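You operate a simulated robot arm through the tools that you are given. There is no shell and no other tool. Be economical: measure what you need, move in short steps, check, and stop when the job is done.

You are at the controls of a simulated robot arm. One attempt, no reset.

## Task
Empty the sink strainer into the kitchen bin and fit it back.
Fine: lay the lid between the bin and the dish rack; lid back on at the end.

It is judged by the outcome, as a careful person would: the job done as asked, and still so three seconds after it is handed in. It fails if anything else is knocked over, pushed out of place, dropped, spilled or broken. Lids that push on must go on centred and level and be pressed home; caps that screw on are set level and turned clockwise until they are tight.

## Robot
A 7-joint arm with a two-finger parallel gripper on a trunk, on a base that drives. Base frame: it is fixed to the floor where the robot stands at the start and does not move with it; the origin is under the middle of the robot, x ahead of it, y to its left, z up. Readings come in mm, rad, newtons and seconds.
With the tool pointing down near the work surface it reaches from about 340 to 880 mm from the robot's upright axis, wherever it stands. Its first joint turns from -0.297 to 2.199 rad. Payload 1.57 kg.
Tool frame: the origin (TCP) lies between the finger pads and is the grasp point; the fingertips stand 30 mm ahead of it; z points along the fingers, y is the line along which they close. Largest opening 80 mm; finger width 17, thickness 12; the body of the gripper, 40 by 82 mm, starts 80 mm behind the TCP.
Orientation is that of the tool frame in the base frame, as a unit quaternion [x, y, z, w]. With the fingers straight down and closing along the base's y, the tool's x points along the base's -x, its y along +y and its z along -z.

## Interface
- The arm moves only by the tool apply_moves. Its argument "motion" is a list of rows, each an object of numbers (a shift or turn left out is 0, a gripper value left out holds the last): "dx", "dy", "dz": the shift along the tool's x, y, z in mm; "rx", "ry", "rz": the turn, a rotation vector about the tool's x, y, z in rad; "hand": the closure in counts, from 0 (fully open) to 255 (shut). In form: [{"dx": .., "dy": .., "dz": .., "rx": .., "ry": .., "rz": .., "hand": ..}, ...]. A call has 1 to 8 rows; each row shifts and turns the commanded pose from where the row before left it, along the tool's axes as they then stand. A row lasts 0.2 s, in which the tool goes at most 50 mm and 0.15 rad; a call with a longer step from one row to the next is refused whole, and so is a gripper value outside its range. Where a pose cannot be reached the arm comes as near as it can. A force on the tool above 40 N (or 10 N above the force at the start of the call, whichever is more), or a blocked arm, ends the call early, and 0.2 s more pass. The fingers move at their own pace (about 45 mm/s each) and stop on an object; they squeeze with about 43 N. The grip force told is the motor's: it shows also when the fingers shut on nothing. Time passes only in rows, and 0.2 s behind the last, so rows that do not move let the fingers close. The reply holds the time, the measured pose of the TCP, the force on the tool along the base axes, the opening and the grip force, in the units named above and with some noise, with the torque about the TCP (base axes, N m) and any sound that the robot's microphone picked up.
- Cameras (640 x 400 px; columns grow to the right, rows downward): "scene" is now at [3.7, -180, 1452.2]; the picture's right is [0.52, -0.85, 0.00], its down [-0.08, -0.05, -1.00] and it looks along [0.85, 0.52, -0.10] (base axes); focal length 235 px, centre (320, 200). "wrist" rides on the gripper at [72, -7, -122] in the tool frame; the picture's right is [0.09, 1.00, 0.00], its down [-0.84, 0.08, -0.54] and it looks along [-0.54, 0.05, 0.84] (tool axes); focal length 238 px, centre (320, 200). There is no depth. A picture from a camera that has moved, and an enlarged one, comes with that camera's place and axes in the base frame and with its lens. The place of the scene camera against the robot may be out by one fixed shift of up to 12 mm in any direction.
- snapshot(camera): a new picture of that camera. The clock stands still meanwhile.
- lift_body(by): slides the trunk up (or, below 0, down) by that many mm; the arm and the scene camera ride with it, the base frame stays. It gives what a move gives, with no picture.
- roll_base(legs): drives the robot by 1 to 6 legs, each [ahead, left, turn to the left] in mm, mm and rad, along the robot's own axes; the way and the turn of a leg run together, so that a leg with both is an arc; at most 1500 mm and 3.142 rad a leg. The arm and the cameras ride along, it lands a little off, and it stops where it bumps. It gives what a move gives.
- aim_head(pan, tilt): turns the head with the scene camera to pan (to the left, within 1.902 rad either way) and tilt (down, from -0.506 to 1.204), counted from straight ahead of the robot. It gives what a move gives.
- zoom(camera, box): a new picture of the part [left, top, right, bottom] of that camera's present view, enlarged. The clock stands still meanwhile.
- finish_job(): hands the job in; it is judged then, once.

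Work in short steps. Places have to be worked out from the pictures, the camera data and where the tool is seen: move nearer, look again, correct. Check each grasp and each placing, and mend what went wrong. You have 120 turns and 98 pictures in all, those below and enlarged ones among them. Open the gripper and draw the arm clear of the work before you hand the job in, unless the task says otherwise.

The tools are called as name(argument=value, ...) on one line, values as JSON. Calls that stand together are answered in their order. apply_moves: Moves the arm, as the interface text tells. Its arguments: {"type":"object","properties":{"motion":{"type":"array","items":{"type":"object","properties":{"dx":{"type":"number"},"dy":{"type":"number"},"dz":{"type":"number"},"rx":{"type":"number"},"ry":{"type":"number"},"rz":{"type":"number"},"hand":{"type":"number"}}}}},"required":["motion"]} The other tools are called the same way: lift_body (by) slides the trunk up or down; roll_base (legs) drives the base; aim_head (pan, tilt) turns the head that bears the scene camera; snapshot (camera) takes a picture; zoom (camera, box) takes an enlarged picture of a part of a camera's view; finish_job () hands the job in.

At the start:

```text
clock: 0.0
tcp_pos: [250.9, 252.3, 1551.1]
tcp_rot: [0.0, 1.0, 0.001, 0.0]
force: [-1.1, 0.0, 0.1]
ft_torque: [0.0, -0.02, 0.02]
grip_width: 79.8
grip_force: 0.0
trunk travel left (down, up): [-790.0, 0.0]
robot x, y, heading: [-1.5, 1.1, -0.005]
head pan, tilt: [0.553, 0.099]
```

scene: 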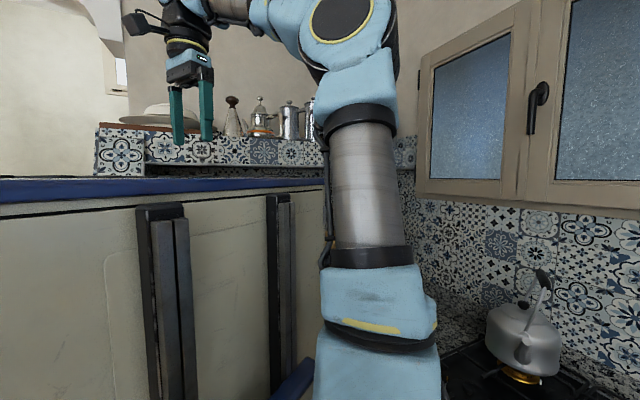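
wrist: 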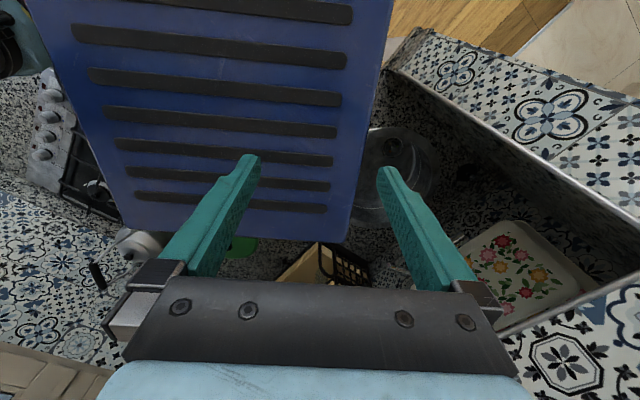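

The pictures show a kitchen, but the sink and bin aren't in view yet. I'll turn the head and look down.

aim_head(pan=0.0, tilt=0.8)

snapshot(camera="scene")

aim_head(pan=1.2, tilt=0.6)

snapshot(camera="scene")

aim_head(pan=-1.2, tilt=0.6)

snapshot(camera="scene")

```text
clock: 1.1
tcp_pos: [250.9, 250.2, 1549.5]
tcp_rot: [-0.001, 1.0, 0.001, 0.0]
force: [0.9, 0.3, 0.7]
ft_torque: [0.03, 0.02, 0.0]
grip_width: 80.0
grip_force: 0.0
trunk travel left (down, up): [-790.0, 0.0]
robot x, y, heading: [1.8, -0.2, 0.008]
head pan, tilt: [0.0, 0.799]
```

```text
95 pictures are left
camera scene: at [6.0, -228.3, 1389.2], right [0.0, -1.0, 0.0], down [-0.72, 0.0, -0.7], along [0.7, 0.0, -0.72], focal length 235 px, centre (320, 200)
```

scene: 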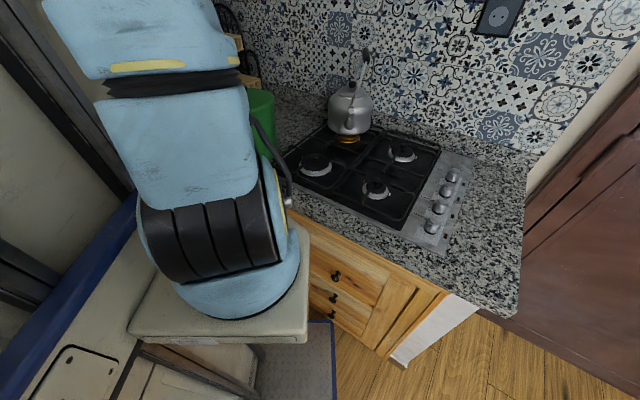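

```text
clock: 2.5
tcp_pos: [251.2, 251.1, 1550.1]
tcp_rot: [0.001, 1.0, 0.001, 0.0]
force: [-0.1, -0.3, 0.2]
ft_torque: [0.0, -0.01, 0.0]
grip_width: 79.8
grip_force: 0.1
trunk travel left (down, up): [-790.0, 0.0]
robot x, y, heading: [0.3, -0.0, 0.002]
head pan, tilt: [1.201, 0.6]
```

```text
94 pictures are left
camera scene: at [-42.7, -146.0, 1406.0], right [0.93, -0.36, 0.0], down [-0.2, -0.53, -0.82], along [0.3, 0.77, -0.57], focal length 235 px, centre (320, 200)
```

scene: 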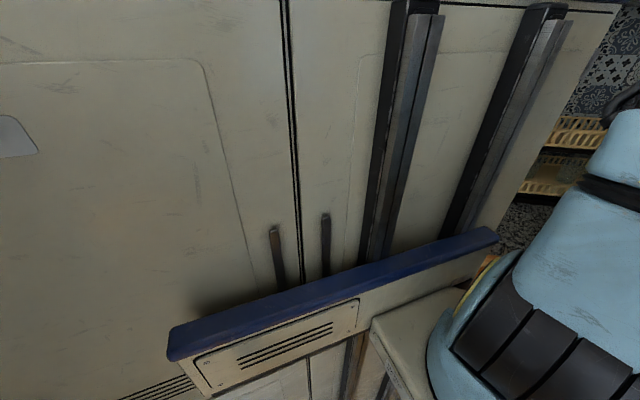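

```text
clock: 4.7
tcp_pos: [249.5, 251.4, 1551.6]
tcp_rot: [-0.001, 1.0, 0.001, 0.0]
force: [0.8, -0.3, -0.4]
ft_torque: [0.03, 0.01, 0.0]
grip_width: 79.7
grip_force: 0.0
trunk travel left (down, up): [-790.0, 0.0]
robot x, y, heading: [-4.2, 3.0, 0.002]
head pan, tilt: [-1.201, 0.6]
```

```text
93 pictures are left
camera scene: at [-42.7, -310.7, 1406.0], right [-0.93, -0.36, 0.0], down [-0.2, 0.53, -0.83], along [0.3, -0.77, -0.56], focal length 235 px, centre (320, 200)
```

scene: 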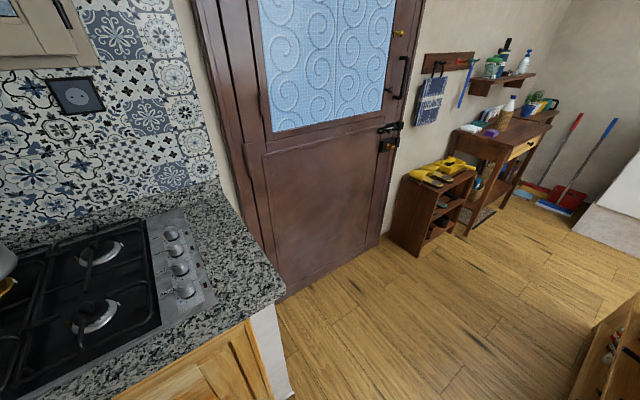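

I see the hob to the front right and the robot's own cabinet to the left. The sink area should be ahead left, behind the arm, so I'll look there.

aim_head(pan=0.4, tilt=0.45)

snapshot(camera="scene")

zoom(camera="wrist", box=[180, 100, 580, 350])

```text
clock: 6.3
tcp_pos: [251.0, 252.4, 1551.4]
tcp_rot: [0.0, 1.0, 0.001, 0.0]
force: [0.0, -0.1, 0.2]
ft_torque: [0.0, -0.02, 0.02]
grip_width: 80.0
grip_force: 0.1
trunk travel left (down, up): [-790.0, 0.0]
robot x, y, heading: [-0.2, -1.6, -0.003]
head pan, tilt: [0.4, 0.45]
```

```text
92 pictures are left
camera scene: at [10.0, -192.6, 1419.6], right [0.39, -0.92, 0.0], down [-0.4, -0.17, -0.9], along [0.83, 0.35, -0.44], focal length 235 px, centre (320, 200)
```

scene: 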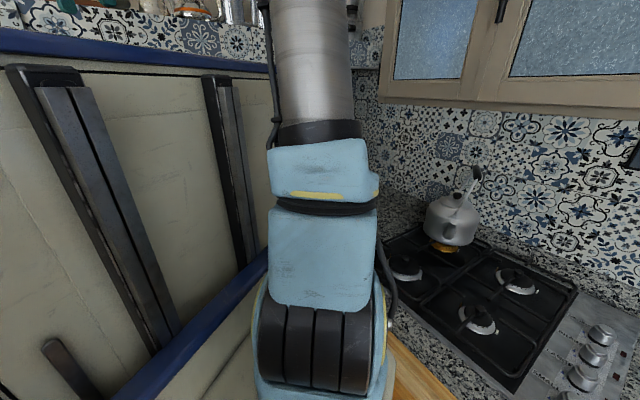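

```text
1.60 times, centred on (380, 225) of wrist
camera zoom: at [179.3, 243.9, 1673.9], right [-0.09, 1.0, 0.0], down [0.84, 0.08, 0.54], along [0.54, 0.05, -0.84], focal length 381 px, centre (224, 160)
```

zoom: 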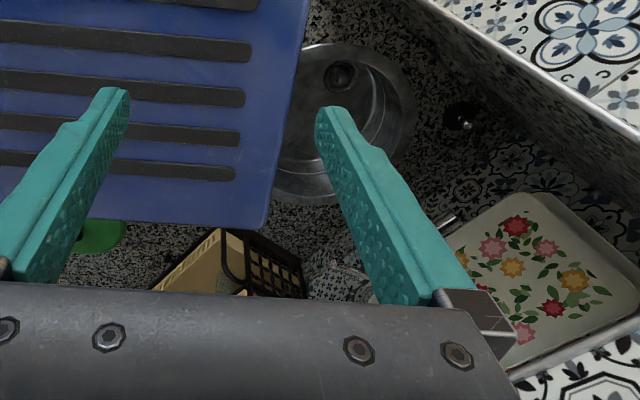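

The round sink looks to be near (556, 558), and a green bin near (905, 0). I'll move the hand forward to give the wrist camera a clear view past the blue top.

apply_moves(motion=[{"dx": -45}, {"dx": -45}, {"dx": -45}, {"dx": -45}, {"dx": -40}])

snapshot(camera="wrist")

snapshot(camera="scene")

```text
clock: 7.5
tcp_pos: [464.1, 235.6, 1529.4]
tcp_rot: [-0.001, 1.0, 0.003, 0.001]
force: [0.2, 0.8, 0.4]
ft_torque: [-0.03, -0.03, -0.01]
grip_width: 80.1
grip_force: 0.0
out of reach, approached as far as the arm can: row 3, 4, 5
trunk travel left (down, up): [-790.0, 0.0]
robot x, y, heading: [-0.9, 2.6, -0.007]
head pan, tilt: [0.4, 0.45]
```

```text
90 pictures are left
camera wrist: at [392.8, 227.7, 1652.2], right [-0.09, 1.0, 0.0], down [0.84, 0.07, 0.54], along [0.54, 0.05, -0.84], focal length 238 px, centre (320, 200)
```

wrist: 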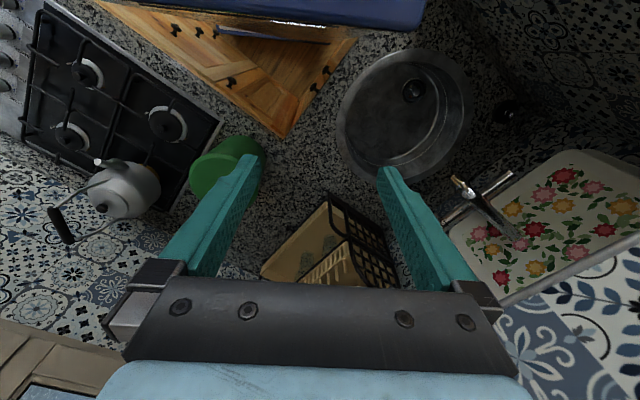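

```text
89 pictures are left
camera scene: at [9.5, -192.6, 1419.6], right [0.39, -0.92, 0.0], down [-0.4, -0.17, -0.9], along [0.83, 0.35, -0.43], focal length 235 px, centre (320, 200)
```

scene: 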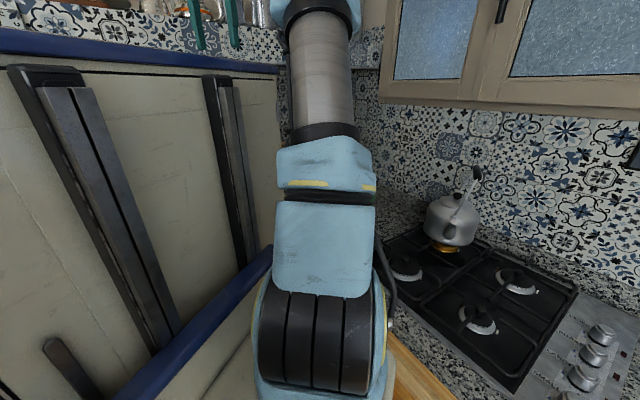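

This is a good overview: green bin, dish rack and sink with its strainer around the inner corner of an L-shaped counter. I'll lower the trunk part way to bring the arm into working reach, then look again.

lift_body(by=-200)

snapshot(camera="wrist")

snapshot(camera="scene")

```text
clock: 9.7
tcp_pos: [461.8, 209.1, 1383.6]
tcp_rot: [0.022, 0.998, 0.049, 0.026]
force: [0.5, -0.4, 0.3]
ft_torque: [-0.01, -0.01, -0.01]
grip_width: 80.1
grip_force: 0.1
trunk travel left (down, up): [-590.0, 200.0]
robot x, y, heading: [0.4, -2.6, -0.001]
head pan, tilt: [0.4, 0.45]
```

```text
88 pictures are left
camera wrist: at [383.6, 194.1, 1501.6], right [-0.05, 0.99, 0.09], down [0.81, -0.01, 0.59], along [0.59, 0.1, -0.8], focal length 238 px, centre (320, 200)
```

wrist: 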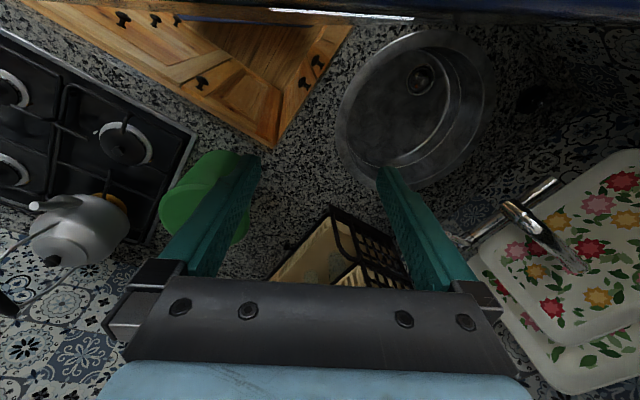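

```text
87 pictures are left
camera scene: at [5.7, -206.8, 1231.4], right [0.39, -0.92, -0.01], down [-0.4, -0.16, -0.9], along [0.83, 0.36, -0.43], focal length 235 px, centre (320, 200)
```

scene: 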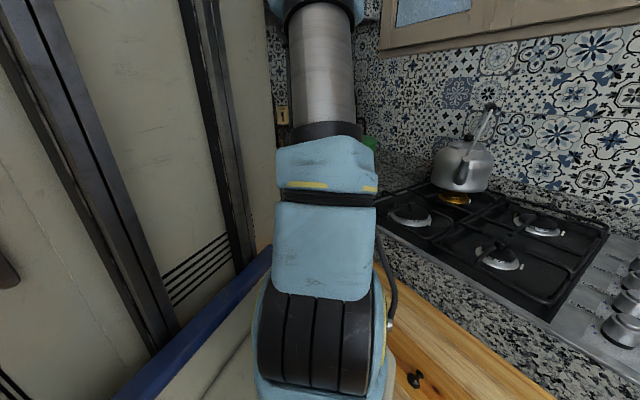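

The strainer shows in the sink at about (420, 80), and the green bin lies to the right of the corner. I'll move the hand down toward the bin and see how the arm follows.

apply_moves(motion=[{"dz": 20}, {"dz": 20}])

```text
clock: 10.3
tcp_pos: [486.4, 222.7, 1368.9]
tcp_rot: [0.04, 0.994, 0.088, 0.046]
force: [-0.2, -0.1, -0.2]
ft_torque: [0.01, 0.0, 0.02]
grip_width: 79.8
grip_force: 0.1
trunk travel left (down, up): [-590.0, 200.0]
robot x, y, heading: [-4.5, -2.8, -0.005]
head pan, tilt: [0.4, 0.45]
stopped in row 2: the arm was blocked; the commanded pose is now the measured one
```

The arm was blocked at full stretch and the tool is tilted. I'll pull back a little while righting the tool.

apply_moves(motion=[{"dx": 40}, {"dx": 40}, {"rx": 0.088, "ry": 0.046, "rz": -0.04, "dx": 20}, {"rx": 0.088, "ry": 0.046, "rz": -0.04, "dx": 20}, {}])

```text
clock: 10.8
tcp_pos: [445.3, 227.6, 1355.8]
tcp_rot: [0.047, 0.994, 0.089, 0.042]
force: [-0.5, 0.4, -0.3]
ft_torque: [0.03, -0.02, -0.02]
grip_width: 80.1
grip_force: 0.1
trunk travel left (down, up): [-590.0, 200.0]
robot x, y, heading: [0.1, -0.2, -0.002]
head pan, tilt: [0.4, 0.45]
stopped in row 2: the force on the tool passed its limit at 247 N (the readings are from after the stop); the commanded pose is now the measured one
```

There was a large force on the tool, so something is touching the arm or hand. I'll look before moving again.

aim_head(pan=0.55, tilt=-0.2)

snapshot(camera="scene")

snapshot(camera="wrist")

```text
clock: 11.9
tcp_pos: [442.3, 228.0, 1354.6]
tcp_rot: [0.045, 0.994, 0.089, 0.04]
force: [0.7, 0.4, 0.2]
ft_torque: [0.01, -0.03, -0.01]
grip_width: 80.3
grip_force: 0.0
trunk travel left (down, up): [-590.0, 200.0]
robot x, y, heading: [-0.8, 1.4, 0.001]
head pan, tilt: [0.55, -0.201]
```

```text
86 pictures are left
camera scene: at [-3.8, -188.1, 1278.3], right [0.52, -0.85, 0.0], down [0.17, 0.11, -0.98], along [0.84, 0.51, 0.2], focal length 235 px, centre (320, 200)
```

scene: 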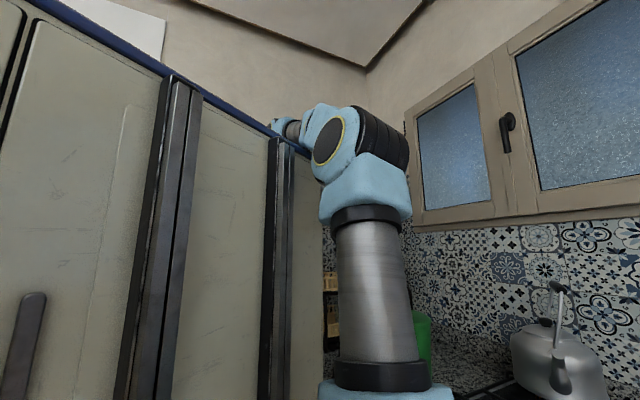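

```text
85 pictures are left
camera wrist: at [360.1, 206.5, 1469.5], right [-0.01, 0.98, 0.17], down [0.79, -0.1, 0.61], along [0.61, 0.14, -0.78], focal length 238 px, centre (320, 200)
```

wrist: 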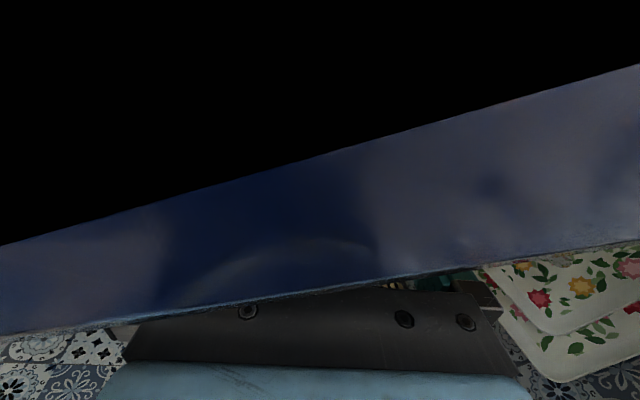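

The hand camera is against the robot's own tall cabinet (top at z≈1450), which does not go down with the trunk. I'll raise the trunk to clear it.

lift_body(by=150)

snapshot(camera="wrist")

```text
clock: 13.6
tcp_pos: [441.7, 231.5, 1502.2]
tcp_rot: [0.044, 0.995, 0.084, 0.038]
force: [0.0, 0.6, 0.7]
ft_torque: [-0.01, 0.0, -0.01]
grip_width: 79.9
grip_force: 0.1
trunk travel left (down, up): [-740.0, 50.0]
robot x, y, heading: [-2.0, -2.3, 0.001]
head pan, tilt: [0.55, -0.201]
```

```text
84 pictures are left
camera wrist: at [360.5, 210.7, 1616.5], right [-0.01, 0.99, 0.16], down [0.79, -0.09, 0.6], along [0.61, 0.14, -0.78], focal length 238 px, centre (320, 200)
```

wrist: 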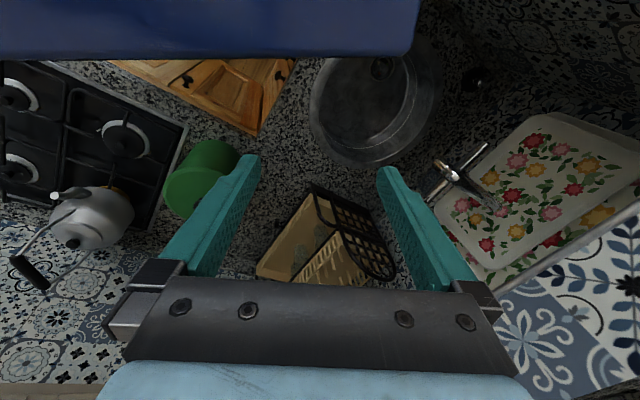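

I'm clear of the cabinet. Next I'll right the tool and swing the hand to the right, out in front of the arm's own column and toward the bin.

apply_moves(motion=[{"rx": 0.084, "ry": 0.038, "rz": -0.044}, {"rx": 0.084, "ry": 0.038, "rz": -0.044}, {"dx": -20, "dy": -40}, {"dx": -20, "dy": -40}, {"dx": -20, "dy": -40}, {"dx": -20, "dy": -40}, {"dx": -20, "dy": -40}])

snapshot(camera="wrist")

```text
clock: 15.2
tcp_pos: [539.5, 26.4, 1492.8]
tcp_rot: [-0.001, 1.0, 0.001, 0.0]
force: [0.2, 0.3, 0.5]
ft_torque: [-0.08, 0.0, 0.01]
grip_width: 79.9
grip_force: 0.0
out of reach, approached as far as the arm can: row 2
trunk travel left (down, up): [-740.0, 50.0]
robot x, y, heading: [0.2, -0.5, 0.003]
head pan, tilt: [0.55, -0.201]
```

```text
83 pictures are left
camera wrist: at [467.6, 18.8, 1615.0], right [-0.09, 1.0, 0.0], down [0.84, 0.08, 0.54], along [0.54, 0.05, -0.84], focal length 238 px, centre (320, 200)
```

wrist: 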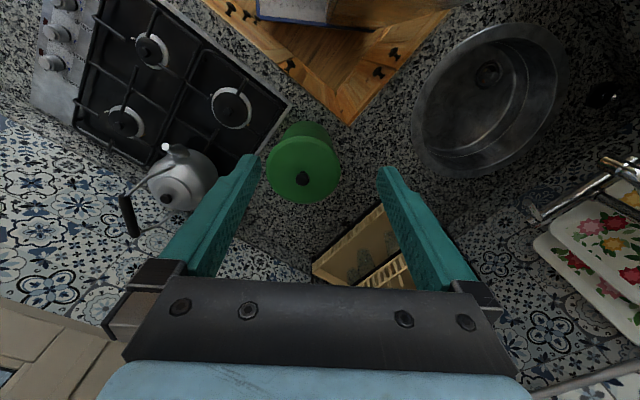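

The bin's lid has a black knob at pixel (303, 178). I'll go lower and further forward to triangulate it.

apply_moves(motion=[{"dz": 45}, {"dz": 45}, {"dz": 45}, {"dz": 45, "dx": -20}, {"dz": 45, "dx": -30}, {"dx": -40}])

snapshot(camera="wrist")

```text
refused: row 5 steps farther than a row can; nothing moved
```

```text
82 pictures are left
camera wrist: at [467.6, 18.8, 1615.0], right [-0.09, 1.0, 0.0], down [0.84, 0.08, 0.54], along [0.54, 0.05, -0.84], focal length 238 px, centre (320, 200)
```

wrist: 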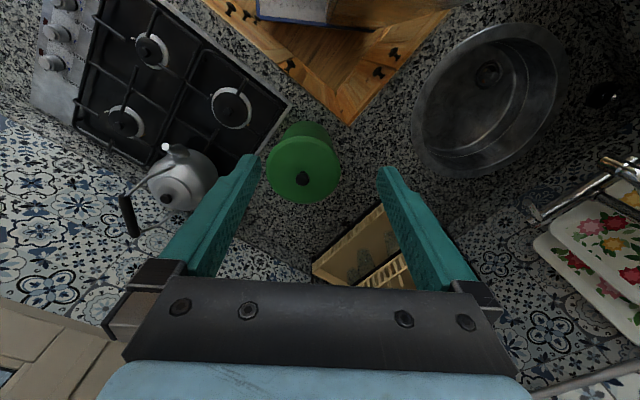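

One row was too long, so the call was refused. I'll repeat it with shorter rows.

apply_moves(motion=[{"dz": 45}, {"dz": 45}, {"dz": 45}, {"dz": 45}, {"dz": 40, "dx": -20}, {"dx": -40}, {"dx": -30}])

snapshot(camera="wrist")

```text
clock: 16.8
tcp_pos: [628.2, 27.2, 1273.6]
tcp_rot: [0.0, 1.0, 0.001, 0.001]
force: [-0.2, -0.3, 1.4]
ft_torque: [-0.01, -0.01, 0.0]
grip_width: 79.9
grip_force: 0.0
trunk travel left (down, up): [-740.0, 50.0]
robot x, y, heading: [-1.8, 0.3, 0.002]
head pan, tilt: [0.55, -0.201]
```

```text
81 pictures are left
camera wrist: at [557.3, 20.1, 1396.2], right [-0.09, 1.0, 0.0], down [0.84, 0.08, 0.54], along [0.54, 0.05, -0.84], focal length 238 px, centre (320, 200)
```

wrist: 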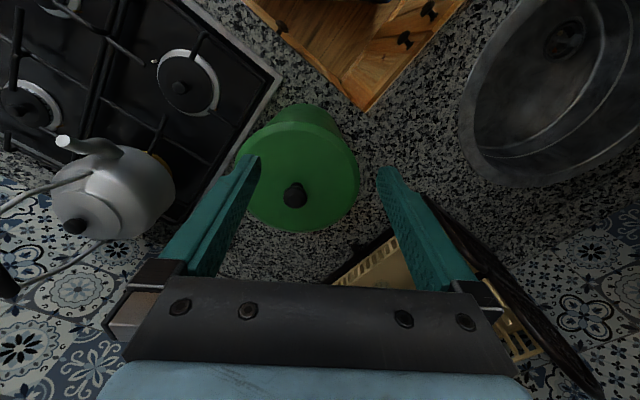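

From two views I put the knob at about (730, 2) with its top near z≈1115. I'll move above it and check again.

apply_moves(motion=[{"dx": -40, "dy": -8}, {"dx": -40, "dy": -8}, {"dx": -22, "dy": -9, "dz": 20}, {}])

snapshot(camera="wrist")

```text
clock: 17.8
tcp_pos: [733.9, 2.4, 1254.0]
tcp_rot: [0.0, 1.0, 0.001, 0.001]
force: [-0.4, 0.9, 0.2]
ft_torque: [0.0, -0.01, 0.03]
grip_width: 79.9
grip_force: 0.1
trunk travel left (down, up): [-740.0, 50.0]
robot x, y, heading: [1.9, -1.2, -0.0]
head pan, tilt: [0.55, -0.201]
```

```text
80 pictures are left
camera wrist: at [661.2, -4.9, 1376.4], right [-0.09, 1.0, 0.0], down [0.84, 0.08, 0.54], along [0.54, 0.05, -0.84], focal length 238 px, centre (320, 200)
```

wrist: 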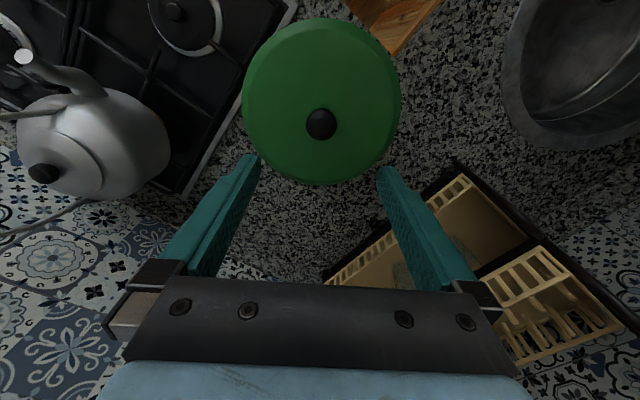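

The knob triangulates to (731, 2, ~1115), straight below the hand. I'll go down to just around it and look closely.

apply_moves(motion=[{"dz": 40, "dx": 2}, {"dz": 40}, {"dz": 25}, {}])

snapshot(camera="wrist")

```text
clock: 18.8
tcp_pos: [730.3, 2.1, 1148.3]
tcp_rot: [0.0, 1.0, 0.0, 0.001]
force: [-0.2, 0.5, -0.2]
ft_torque: [-0.02, 0.0, -0.01]
grip_width: 80.0
grip_force: 0.0
trunk travel left (down, up): [-740.0, 50.0]
robot x, y, heading: [2.0, 1.1, 0.004]
head pan, tilt: [0.55, -0.201]
```

```text
79 pictures are left
camera wrist: at [658.4, -5.1, 1271.6], right [-0.09, 1.0, 0.0], down [0.84, 0.08, 0.54], along [0.54, 0.05, -0.84], focal length 238 px, centre (320, 200)
```

wrist: 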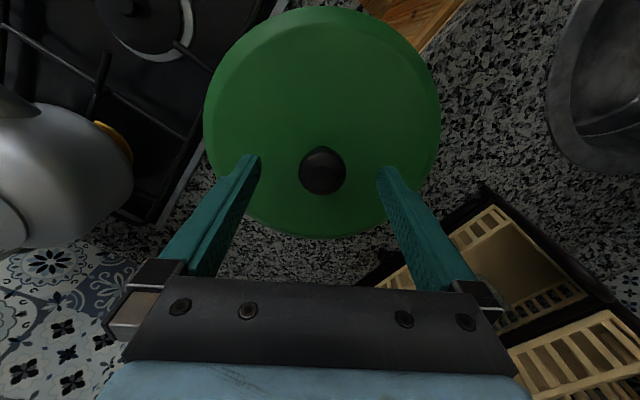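

The lid is about 180 mm across with its rim at z≈1090, and the knob is centred between the fingers. I'll lower 18 mm and close on it.

apply_moves(motion=[{"dz": 20}, {"hand": 255}, {"hand": 255}, {"hand": 255}, {"hand": 255}, {"hand": 255}])

snapshot(camera="wrist")

```text
clock: 20.0
tcp_pos: [731.5, 1.6, 1132.1]
tcp_rot: [-0.001, 1.0, 0.003, 0.005]
force: [-0.5, 0.2, 15.2]
ft_torque: [-0.14, 0.51, 0.09]
grip_width: 30.9
grip_force: 23.7
trunk travel left (down, up): [-740.0, 50.0]
robot x, y, heading: [-3.4, -1.8, 0.002]
head pan, tilt: [0.55, -0.201]
stopped in row 6: the force on the tool passed its limit at 41 N (the readings are from after the stop); the commanded pose is now the measured one
```

```text
78 pictures are left
camera wrist: at [657.9, -4.0, 1255.2], right [-0.09, 1.0, 0.0], down [0.83, 0.08, 0.55], along [0.55, 0.05, -0.83], focal length 238 px, centre (320, 200)
```

wrist: 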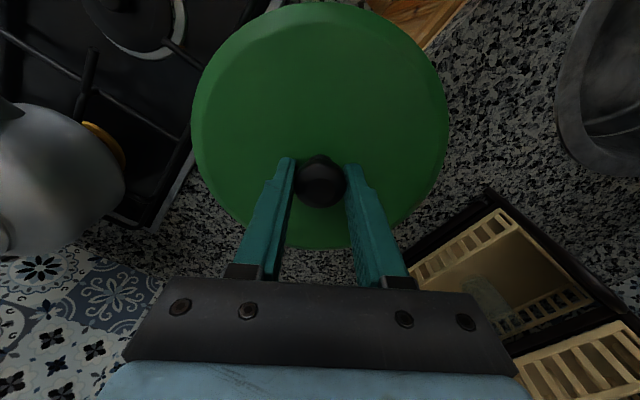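

The fingers are at 31 mm on the ball knob with an upward push, so they may be gripping above its widest part. I'll open, go a little lower and close again.

apply_moves(motion=[{"hand": 100}, {"hand": 100}, {"hand": 100, "dz": 7}, {"hand": 100}])

apply_moves(motion=[{"hand": 255}, {"hand": 255}, {"hand": 255}, {"hand": 255}])

zoom(camera="wrist", box=[220, 100, 420, 225])

```text
clock: 20.8
tcp_pos: [732.0, 7.5, 1133.8]
tcp_rot: [-0.002, 1.0, 0.004, 0.01]
force: [-3.2, 5.0, 16.2]
ft_torque: [-0.29, 0.22, -0.14]
grip_width: 44.7
grip_force: 0.0
trunk travel left (down, up): [-740.0, 50.0]
robot x, y, heading: [1.2, -0.9, -0.002]
head pan, tilt: [0.55, -0.201]
stopped in row 3: the force on the tool passed its limit at 47 N (the readings are from after the stop); the commanded pose is now the measured one
```

```text
clock: 21.8
tcp_pos: [731.7, 4.2, 1132.8]
tcp_rot: [-0.001, 1.0, 0.003, 0.008]
force: [-2.2, -7.9, 28.1]
ft_torque: [-0.52, 0.09, 0.12]
grip_width: 30.6
grip_force: 39.7
trunk travel left (down, up): [-740.0, 50.0]
robot x, y, heading: [2.9, 1.8, 0.002]
head pan, tilt: [0.55, -0.201]
```

```text
3.20 times, centred on (320, 162) of wrist
camera zoom: at [658.0, -3.9, 1254.5], right [-0.09, 1.0, 0.0], down [0.83, 0.08, 0.56], along [0.55, 0.06, -0.83], focal length 763 px, centre (320, 320)
```

zoom: 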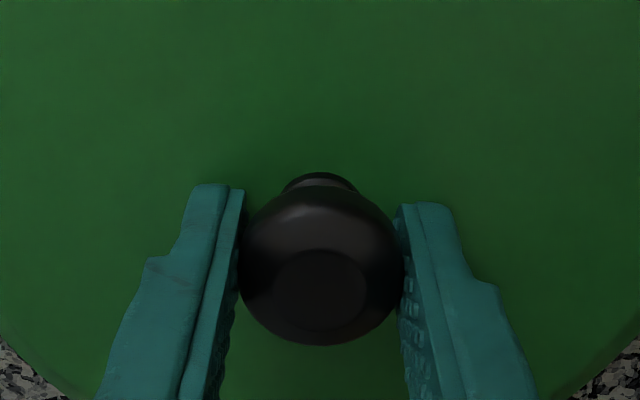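

The knob is well gripped at its widest part, with the fingertips just touching the lid. I'll lift it slowly.

apply_moves(motion=[{"dz": -4}, {"dz": -6}, {"dz": -10}, {"dz": -15}, {"dz": -15}])

snapshot(camera="wrist")

```text
clock: 23.0
tcp_pos: [728.9, 5.4, 1182.0]
tcp_rot: [0.0, 1.0, 0.003, 0.007]
force: [-0.4, 0.1, -1.0]
ft_torque: [-0.02, 0.0, -0.03]
grip_width: 30.7
grip_force: 39.8
trunk travel left (down, up): [-740.0, 50.0]
robot x, y, heading: [-0.5, 0.6, -0.0]
head pan, tilt: [0.55, -0.201]
```

```text
76 pictures are left
camera wrist: at [657.9, -3.0, 1303.3], right [-0.09, 1.0, 0.0], down [0.83, 0.08, 0.55], along [0.55, 0.06, -0.83], focal length 238 px, centre (320, 200)
```

wrist: 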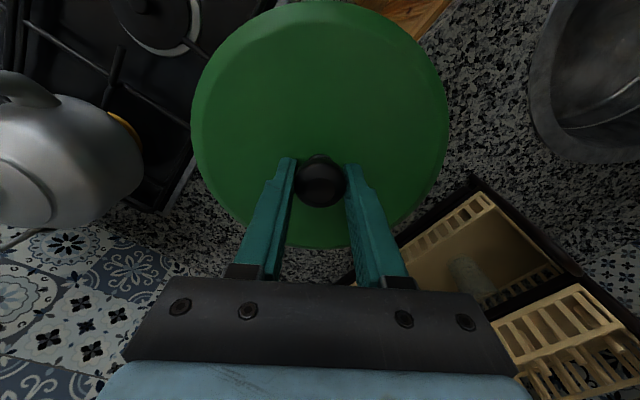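

The lid is free and held level. I'll raise it and move it left over the counter between bin and rack, then look.

apply_moves(motion=[{"dz": -40}, {"dz": -40}, {"dy": 40}, {"dy": 40}, {"dy": 40}, {"dy": 45}, {}])

snapshot(camera="wrist")

```text
clock: 24.6
tcp_pos: [729.8, 168.0, 1262.6]
tcp_rot: [-0.001, 1.0, 0.003, 0.009]
force: [0.4, -0.3, -0.8]
ft_torque: [0.0, 0.01, -0.02]
grip_width: 30.8
grip_force: 39.3
trunk travel left (down, up): [-740.0, 50.0]
robot x, y, heading: [2.5, -2.4, 0.0]
head pan, tilt: [0.55, -0.201]
```

```text
75 pictures are left
camera wrist: at [656.3, 160.2, 1383.2], right [-0.09, 1.0, 0.0], down [0.83, 0.08, 0.56], along [0.55, 0.06, -0.83], focal length 238 px, centre (320, 200)
```

wrist: 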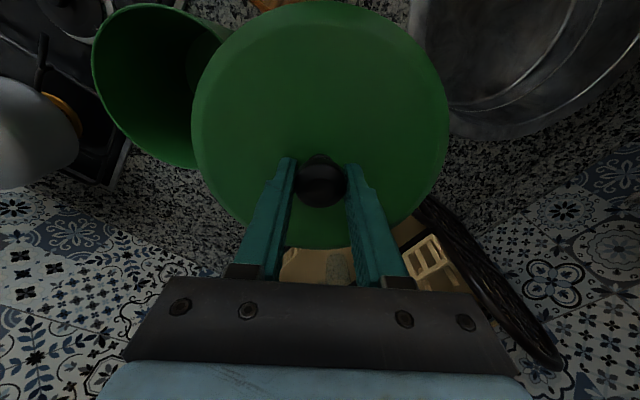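

Using all the views, I put the counter at z≈881, the bin centre at (731, 2), and the rack's front face about 270 mm in from the corner. A spot near (850, 172) leaves about 35 mm clear on both sides, so I'll go over it and then down part way.

apply_moves(motion=[{"dx": -40}, {"dx": -40}, {"dx": -40, "dy": 4}, {"dz": 40}, {"dz": 40}, {"dz": 40}, {"dz": 40}, {}])

snapshot(camera="wrist")

aim_head(pan=0.35, tilt=0.2)

snapshot(camera="scene")

```text
clock: 26.4
tcp_pos: [782.8, 166.7, 1098.8]
tcp_rot: [0.001, 1.0, 0.002, 0.007]
force: [0.0, -0.2, -1.3]
ft_torque: [0.03, 0.02, 0.0]
grip_width: 33.5
grip_force: 41.4
out of reach, approached as far as the arm can: row 2, 3
trunk travel left (down, up): [-740.0, 50.0]
robot x, y, heading: [2.0, 2.5, -0.003]
head pan, tilt: [0.55, -0.201]
```

```text
74 pictures are left
camera wrist: at [709.4, 158.6, 1220.5], right [-0.09, 1.0, 0.0], down [0.83, 0.08, 0.55], along [0.55, 0.05, -0.83], focal length 238 px, centre (320, 200)
```

wrist: 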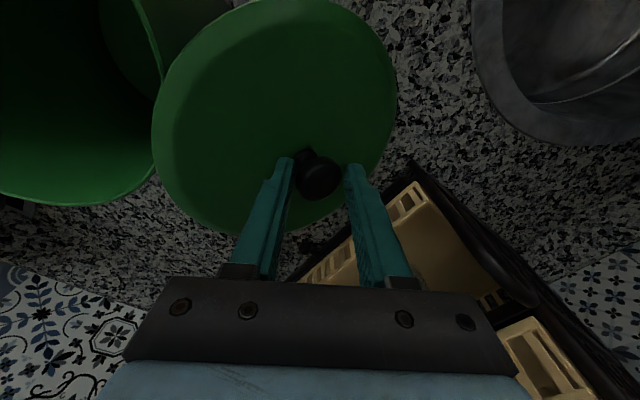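

```text
clock: 27.3
tcp_pos: [781.8, 167.4, 1101.1]
tcp_rot: [-0.001, 1.0, 0.003, 0.006]
force: [0.5, 0.1, -0.7]
ft_torque: [0.03, 0.0, -0.02]
grip_width: 33.8
grip_force: 41.0
trunk travel left (down, up): [-740.0, 50.0]
robot x, y, heading: [-0.5, 0.2, 0.0]
head pan, tilt: [0.351, 0.201]
```

```text
73 pictures are left
camera scene: at [13.0, -196.4, 1392.9], right [0.34, -0.94, 0.0], down [-0.19, -0.07, -0.98], along [0.92, 0.34, -0.2], focal length 235 px, centre (320, 200)
```

scene: 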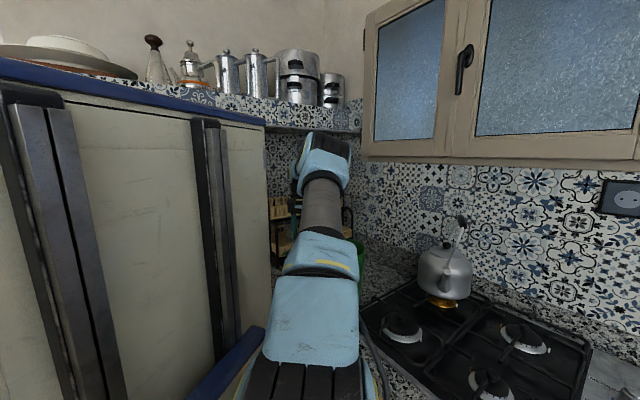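

The arm fell short in x (782 rather than 850), so the lid touched the bin rim and tipped in the grip. I'll raise it straight up and check the bin.

apply_moves(motion=[{"dz": -40}, {"dz": -40}, {"dz": -20}, {}])

snapshot(camera="wrist")

```text
clock: 28.3
tcp_pos: [778.7, 165.7, 1201.8]
tcp_rot: [-0.002, 1.0, 0.003, 0.007]
force: [0.1, -0.5, -0.4]
ft_torque: [0.04, -0.02, -0.02]
grip_width: 33.4
grip_force: 41.9
trunk travel left (down, up): [-740.0, 50.0]
robot x, y, heading: [0.9, -2.4, -0.004]
head pan, tilt: [0.351, 0.201]
```

```text
72 pictures are left
camera wrist: at [705.7, 158.8, 1323.7], right [-0.09, 1.0, 0.0], down [0.83, 0.08, 0.55], along [0.55, 0.06, -0.83], focal length 238 px, centre (320, 200)
```

wrist: 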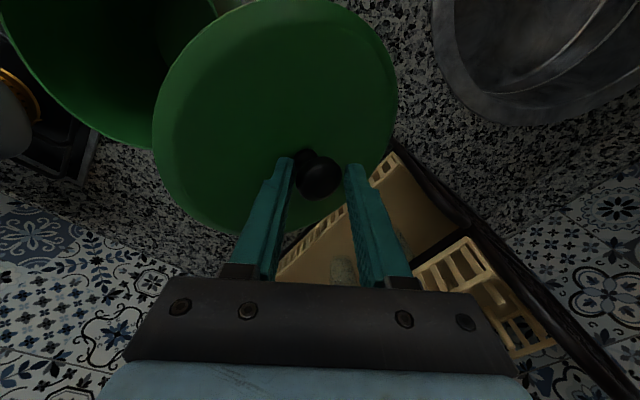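

The lid is tilted in the grip with its +y edge low, and the bin rim is still where expected. I'll use a nearer free spot at about (770, 205), moving left first and reading back to see what pose is commanded.

apply_moves(motion=[{"dy": 30}, {"dy": 11, "dx": 35}, {}])

snapshot(camera="scene")

```text
clock: 29.1
tcp_pos: [744.5, 210.1, 1199.8]
tcp_rot: [-0.001, 1.0, 0.003, 0.008]
force: [0.8, 0.0, -0.8]
ft_torque: [-0.02, 0.02, 0.01]
grip_width: 33.5
grip_force: 41.1
trunk travel left (down, up): [-740.0, 50.0]
robot x, y, heading: [2.3, 5.3, 0.002]
head pan, tilt: [0.351, 0.201]
```

```text
71 pictures are left
camera scene: at [13.1, -196.3, 1392.8], right [0.34, -0.94, 0.0], down [-0.19, -0.07, -0.98], along [0.92, 0.34, -0.2], focal length 235 px, centre (320, 200)
```

scene: 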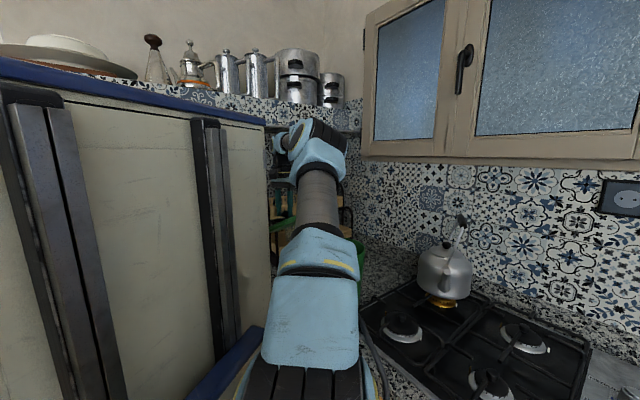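

The commanded pose follows the measured one. I'll go to (768, 215) and down toward the counter.

apply_moves(motion=[{"dx": -24, "dy": 5}, {"dz": 40}, {"dz": 40}, {"dz": 40}, {"dz": 40}, {"dz": 20}, {}])

snapshot(camera="wrist")

snapshot(camera="scene")

```text
clock: 30.7
tcp_pos: [771.1, 214.0, 1021.5]
tcp_rot: [-0.001, 1.0, 0.002, 0.007]
force: [0.0, 0.3, -0.4]
ft_torque: [0.01, -0.01, 0.01]
grip_width: 33.8
grip_force: 42.1
trunk travel left (down, up): [-740.0, 50.0]
robot x, y, heading: [0.7, 1.4, 0.002]
head pan, tilt: [0.351, 0.201]
```

```text
70 pictures are left
camera wrist: at [698.2, 206.1, 1143.3], right [-0.09, 1.0, 0.0], down [0.83, 0.08, 0.56], along [0.55, 0.06, -0.83], focal length 238 px, centre (320, 200)
```

wrist: 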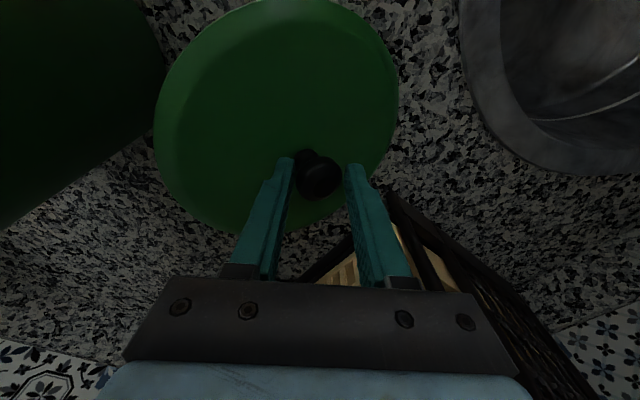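

```text
69 pictures are left
camera scene: at [13.0, -196.4, 1392.8], right [0.34, -0.94, 0.0], down [-0.19, -0.07, -0.98], along [0.92, 0.34, -0.2], focal length 235 px, centre (320, 200)
```

scene: 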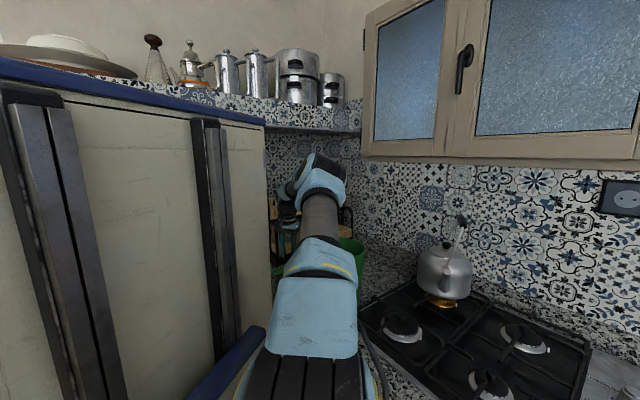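

The lid still leans with its +y side low. I'll tilt the tool by about 0.25 rad to bring the lid level before setting it down.

apply_moves(motion=[{"rx": -0.12}, {"rx": -0.12}, {"dz": 15}, {}])

snapshot(camera="wrist")

```text
clock: 31.7
tcp_pos: [771.9, 219.1, 1008.1]
tcp_rot: [-0.002, 0.992, 0.123, 0.007]
force: [0.5, -0.1, -1.2]
ft_torque: [-0.01, -0.01, -0.01]
grip_width: 33.6
grip_force: 41.9
trunk travel left (down, up): [-740.0, 50.0]
robot x, y, heading: [1.2, -1.0, 0.003]
head pan, tilt: [0.351, 0.201]
```

```text
68 pictures are left
camera wrist: at [698.7, 182.3, 1124.4], right [-0.1, 0.97, 0.24], down [0.83, -0.06, 0.56], along [0.55, 0.25, -0.79], focal length 238 px, centre (320, 200)
```

wrist: 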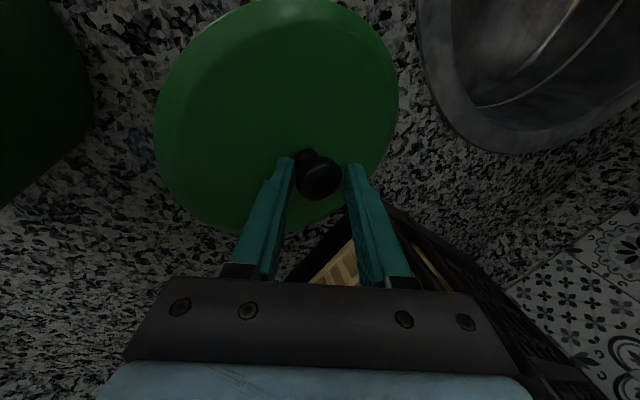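

The hand and bin are clear. I'll go straight down in small steps until it touches the counter.

apply_moves(motion=[{"dz": 14.6, "dy": -3.6}, {"dz": 14.6, "dy": -3.6}, {"dz": 9.7, "dy": -2.4}, {"dz": 5.8, "dy": -1.4}, {"dz": 5.8, "dy": -1.4}, {"dz": 5.8, "dy": -1.4}, {"dz": 5.8, "dy": -1.4}, {"dz": 5.8, "dy": -1.4}])

snapshot(camera="wrist")

```text
clock: 33.1
tcp_pos: [775.5, 220.1, 956.7]
tcp_rot: [-0.002, 0.992, 0.126, 0.011]
force: [0.0, -0.7, 14.1]
ft_torque: [-0.94, 0.63, 0.09]
grip_width: 32.9
grip_force: 41.2
trunk travel left (down, up): [-740.0, 50.0]
robot x, y, heading: [0.4, -5.0, 0.001]
head pan, tilt: [0.351, 0.201]
stopped in row 7: the force on the tool passed its limit at 45 N (the readings are from after the stop); the commanded pose is now the measured one
```

```text
67 pictures are left
camera wrist: at [700.2, 182.7, 1072.1], right [-0.1, 0.96, 0.25], down [0.82, -0.06, 0.56], along [0.56, 0.26, -0.79], focal length 238 px, centre (320, 200)
```

wrist: 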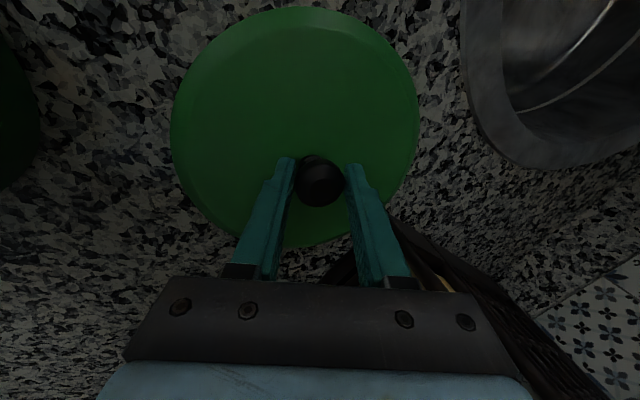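

The lid has touched down and levelled partly. I'll press gently a bit more and look.

apply_moves(motion=[{"dz": 3, "dy": -0.7}, {"dz": 3, "dy": -0.7}, {"dz": 3, "dy": -0.7}])

snapshot(camera="wrist")

```text
clock: 33.6
tcp_pos: [776.0, 221.3, 955.8]
tcp_rot: [-0.003, 0.992, 0.127, 0.012]
force: [0.2, -0.8, 14.1]
ft_torque: [-0.88, 0.71, 0.07]
grip_width: 32.6
grip_force: 40.7
trunk travel left (down, up): [-740.0, 50.0]
robot x, y, heading: [-1.1, -2.9, 0.002]
head pan, tilt: [0.351, 0.201]
stopped in row 2: the force on the tool passed its limit at 44 N (the readings are from after the stop); the commanded pose is now the measured one
```

```text
66 pictures are left
camera wrist: at [701.4, 183.5, 1071.6], right [-0.1, 0.96, 0.25], down [0.82, -0.06, 0.57], along [0.56, 0.26, -0.79], focal length 238 px, centre (320, 200)
```

wrist: 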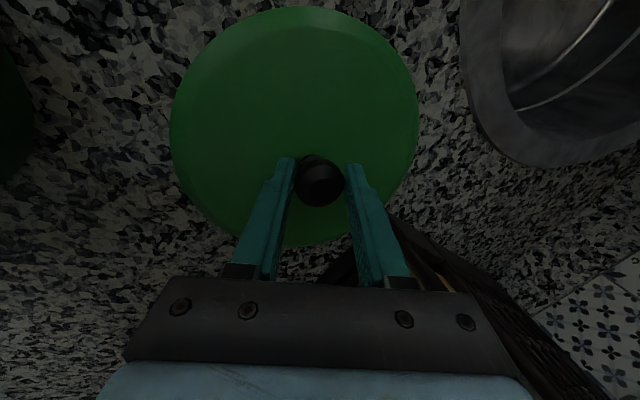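

The lid looks nearly flat on the counter, so I'll open gently and draw back along the tool axis.

apply_moves(motion=[{"hand": 110}, {"hand": 110}, {"hand": 90}, {"hand": 90, "dz": -10}, {"dz": -30}, {"dz": -30}, {"dz": -40}, {"dz": -40}])

snapshot(camera="wrist")

```text
clock: 35.4
tcp_pos: [772.1, 182.8, 1097.1]
tcp_rot: [-0.002, 0.992, 0.126, 0.01]
force: [-0.3, -0.1, 0.7]
ft_torque: [0.0, 0.06, 0.0]
grip_width: 51.8
grip_force: 0.0
trunk travel left (down, up): [-740.0, 50.0]
robot x, y, heading: [-0.2, -0.2, -0.001]
head pan, tilt: [0.351, 0.201]
```

```text
65 pictures are left
camera wrist: at [698.2, 145.4, 1213.2], right [-0.1, 0.96, 0.25], down [0.83, -0.06, 0.56], along [0.56, 0.26, -0.79], focal length 238 px, centre (320, 200)
```

wrist: 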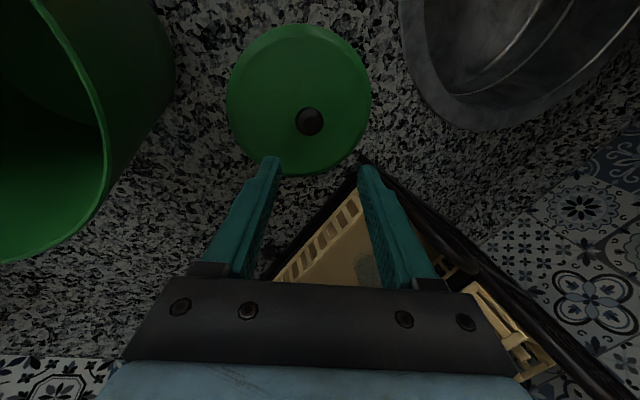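

The lid lies flat between bin and rack, with its knob at about (783, 216). The strainer, at about (488, 551, 770), is cut off from this stance by the robot's cabinet, so I'll right the tool, raise it and draw it in before driving.

apply_moves(motion=[{"rx": 0.12, "dz": -35}, {"rx": 0.13, "dz": -35}, {"dz": -40, "dx": 20}, {"dz": -40, "dx": 20}, {"dz": -40, "dx": 25, "dy": -10}, {"dz": -40, "dx": 25, "dy": -15}, {"dz": -40, "dx": 25, "dy": -15}, {"dz": -30, "dx": 25, "dy": -25}])

apply_moves(motion=[{"dz": -20, "dx": 20, "dy": -35}, {"dy": -35}, {"dy": -20}])

snapshot(camera="wrist")

aim_head(pan=1.9, tilt=0.3)

snapshot(camera="scene")

```text
clock: 37.2
tcp_pos: [626.4, 103.2, 1395.3]
tcp_rot: [-0.001, 1.0, 0.0, 0.011]
force: [0.1, 0.3, -0.2]
ft_torque: [-0.04, 0.04, 0.01]
grip_width: 52.0
grip_force: 0.1
trunk travel left (down, up): [-740.0, 50.0]
robot x, y, heading: [1.7, 0.4, -0.001]
head pan, tilt: [0.351, 0.201]
```

```text
clock: 38.0
tcp_pos: [607.7, 13.1, 1412.8]
tcp_rot: [-0.001, 1.0, 0.001, 0.011]
force: [0.4, -0.3, 0.0]
ft_torque: [0.0, -0.04, 0.0]
grip_width: 51.7
grip_force: 0.0
trunk travel left (down, up): [-740.0, 50.0]
robot x, y, heading: [1.9, -2.7, 0.001]
head pan, tilt: [0.351, 0.201]
```

```text
64 pictures are left
camera wrist: at [532.1, 6.0, 1534.1], right [-0.09, 1.0, 0.0], down [0.82, 0.08, 0.56], along [0.56, 0.05, -0.83], focal length 238 px, centre (320, 200)
```

wrist: 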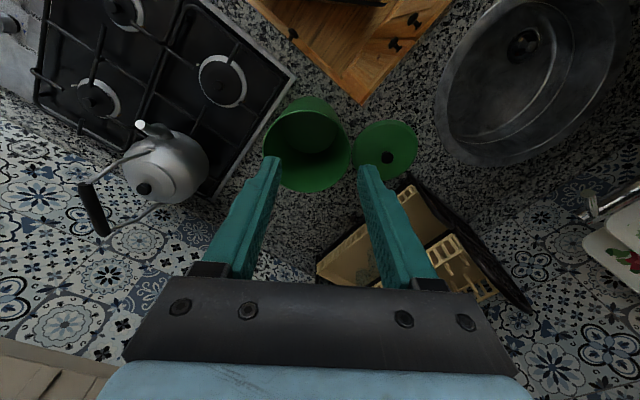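

```text
clock: 39.7
tcp_pos: [607.4, 13.1, 1413.0]
tcp_rot: [-0.001, 1.0, 0.0, 0.012]
force: [-0.1, -0.3, 0.4]
ft_torque: [-0.01, -0.01, 0.0]
grip_width: 52.0
grip_force: 0.1
trunk travel left (down, up): [-740.0, 50.0]
robot x, y, heading: [0.4, -1.2, 0.001]
head pan, tilt: [1.901, 0.3]
```

```text
63 pictures are left
camera scene: at [-104.7, -140.1, 1383.5], right [0.95, 0.32, 0.0], down [0.1, -0.28, -0.96], along [-0.31, 0.9, -0.3], focal length 235 px, centre (320, 200)
```

scene: 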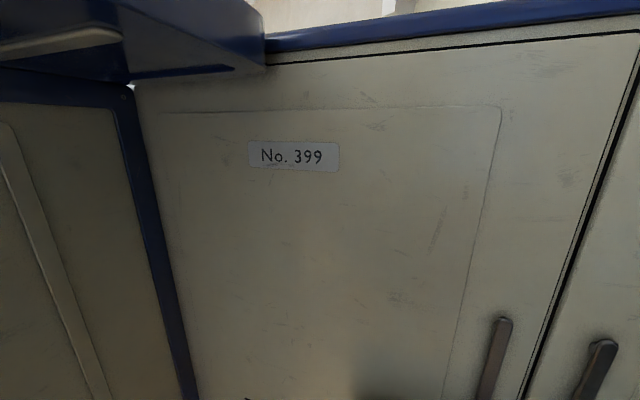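

The workspace shows clearly and the hand is high and clear. I'll back the base off 140 mm and then turn left in stages.

roll_base(legs=[[-140, 0, 0], [0, 0, 0.5]])

snapshot(camera="wrist")

```text
clock: 42.4
tcp_pos: [390.7, 299.5, 1414.3]
tcp_rot: [-0.246, 0.969, 0.004, 0.011]
force: [1.1, 0.8, 0.3]
ft_torque: [-0.03, 0.02, 0.01]
grip_width: 51.8
grip_force: 0.1
trunk travel left (down, up): [-740.0, 50.0]
robot x, y, heading: [-134.0, -0.4, 0.499]
head pan, tilt: [1.901, 0.3]
```

```text
62 pictures are left
camera wrist: at [327.9, 258.9, 1534.0], right [-0.56, 0.83, 0.0], down [0.69, 0.46, 0.56], along [0.47, 0.31, -0.83], focal length 238 px, centre (320, 200)
```

wrist: 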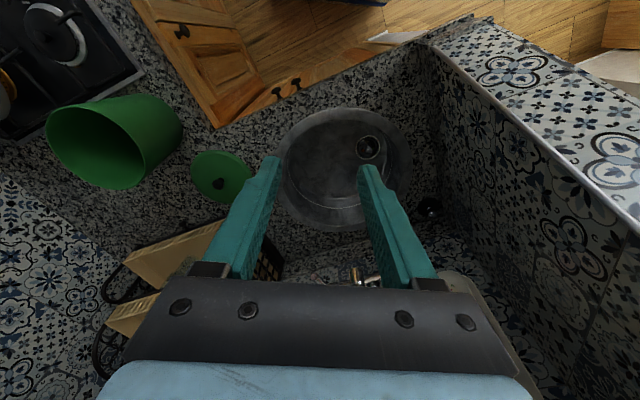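

The half-wall at the end of the sink counter is close to the robot's left corner. I'll back off another 50 mm and turn 0.25 rad more, which puts the sink nearly ahead of the arm.

roll_base(legs=[[-50, 0, 0], [0, 0, 0.25]])

snapshot(camera="wrist")

```text
clock: 44.2
tcp_pos: [255.9, 397.1, 1413.6]
tcp_rot: [-0.365, 0.931, 0.005, 0.011]
force: [0.0, -0.2, 1.0]
ft_torque: [0.02, 0.04, -0.05]
grip_width: 51.5
grip_force: 0.1
trunk travel left (down, up): [-740.0, 50.0]
robot x, y, heading: [-181.4, -28.6, 0.745]
head pan, tilt: [1.901, 0.3]
```

```text
61 pictures are left
camera wrist: at [206.2, 341.6, 1534.1], right [-0.74, 0.67, 0.0], down [0.55, 0.62, 0.56], along [0.37, 0.42, -0.83], focal length 238 px, centre (320, 200)
```

wrist: 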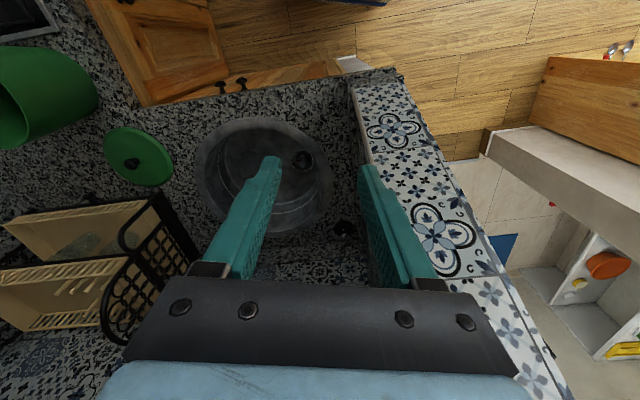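

The strainer is at about (484, 558) and the way to it looks clear. I'll move forward and down to about z 1200 and look again.

apply_moves(motion=[{"dz": 30, "dx": -35, "hand": 0}, {"dz": 30, "dx": -35}, {"dz": 30, "dx": -35}, {"dz": 30, "dx": -35, "dy": -10}, {"dz": 30, "dx": -30, "dy": -10}, {"dz": 30, "dx": -20, "dy": -10}, {"dz": 30, "dx": -10}, {}])

snapshot(camera="wrist")

```text
clock: 46.0
tcp_pos: [424.4, 515.0, 1206.9]
tcp_rot: [-0.365, 0.931, 0.005, 0.011]
force: [0.8, 0.4, -0.3]
ft_torque: [0.0, -0.02, -0.02]
grip_width: 80.0
grip_force: 0.1
trunk travel left (down, up): [-740.0, 50.0]
robot x, y, heading: [-180.6, -22.9, 0.744]
head pan, tilt: [1.901, 0.3]
```

```text
60 pictures are left
camera wrist: at [375.6, 458.4, 1328.9], right [-0.74, 0.67, 0.0], down [0.55, 0.62, 0.56], along [0.37, 0.42, -0.83], focal length 238 px, centre (320, 200)
```

wrist: 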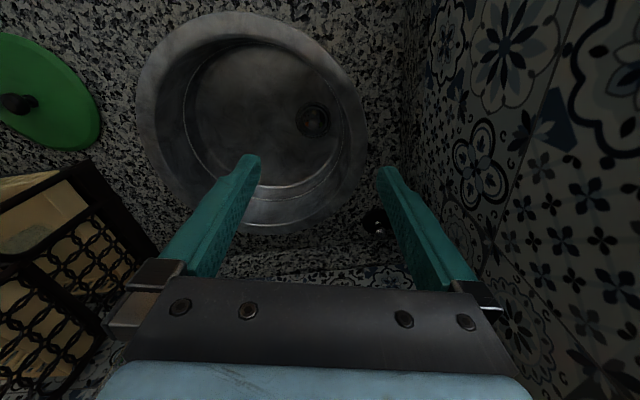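

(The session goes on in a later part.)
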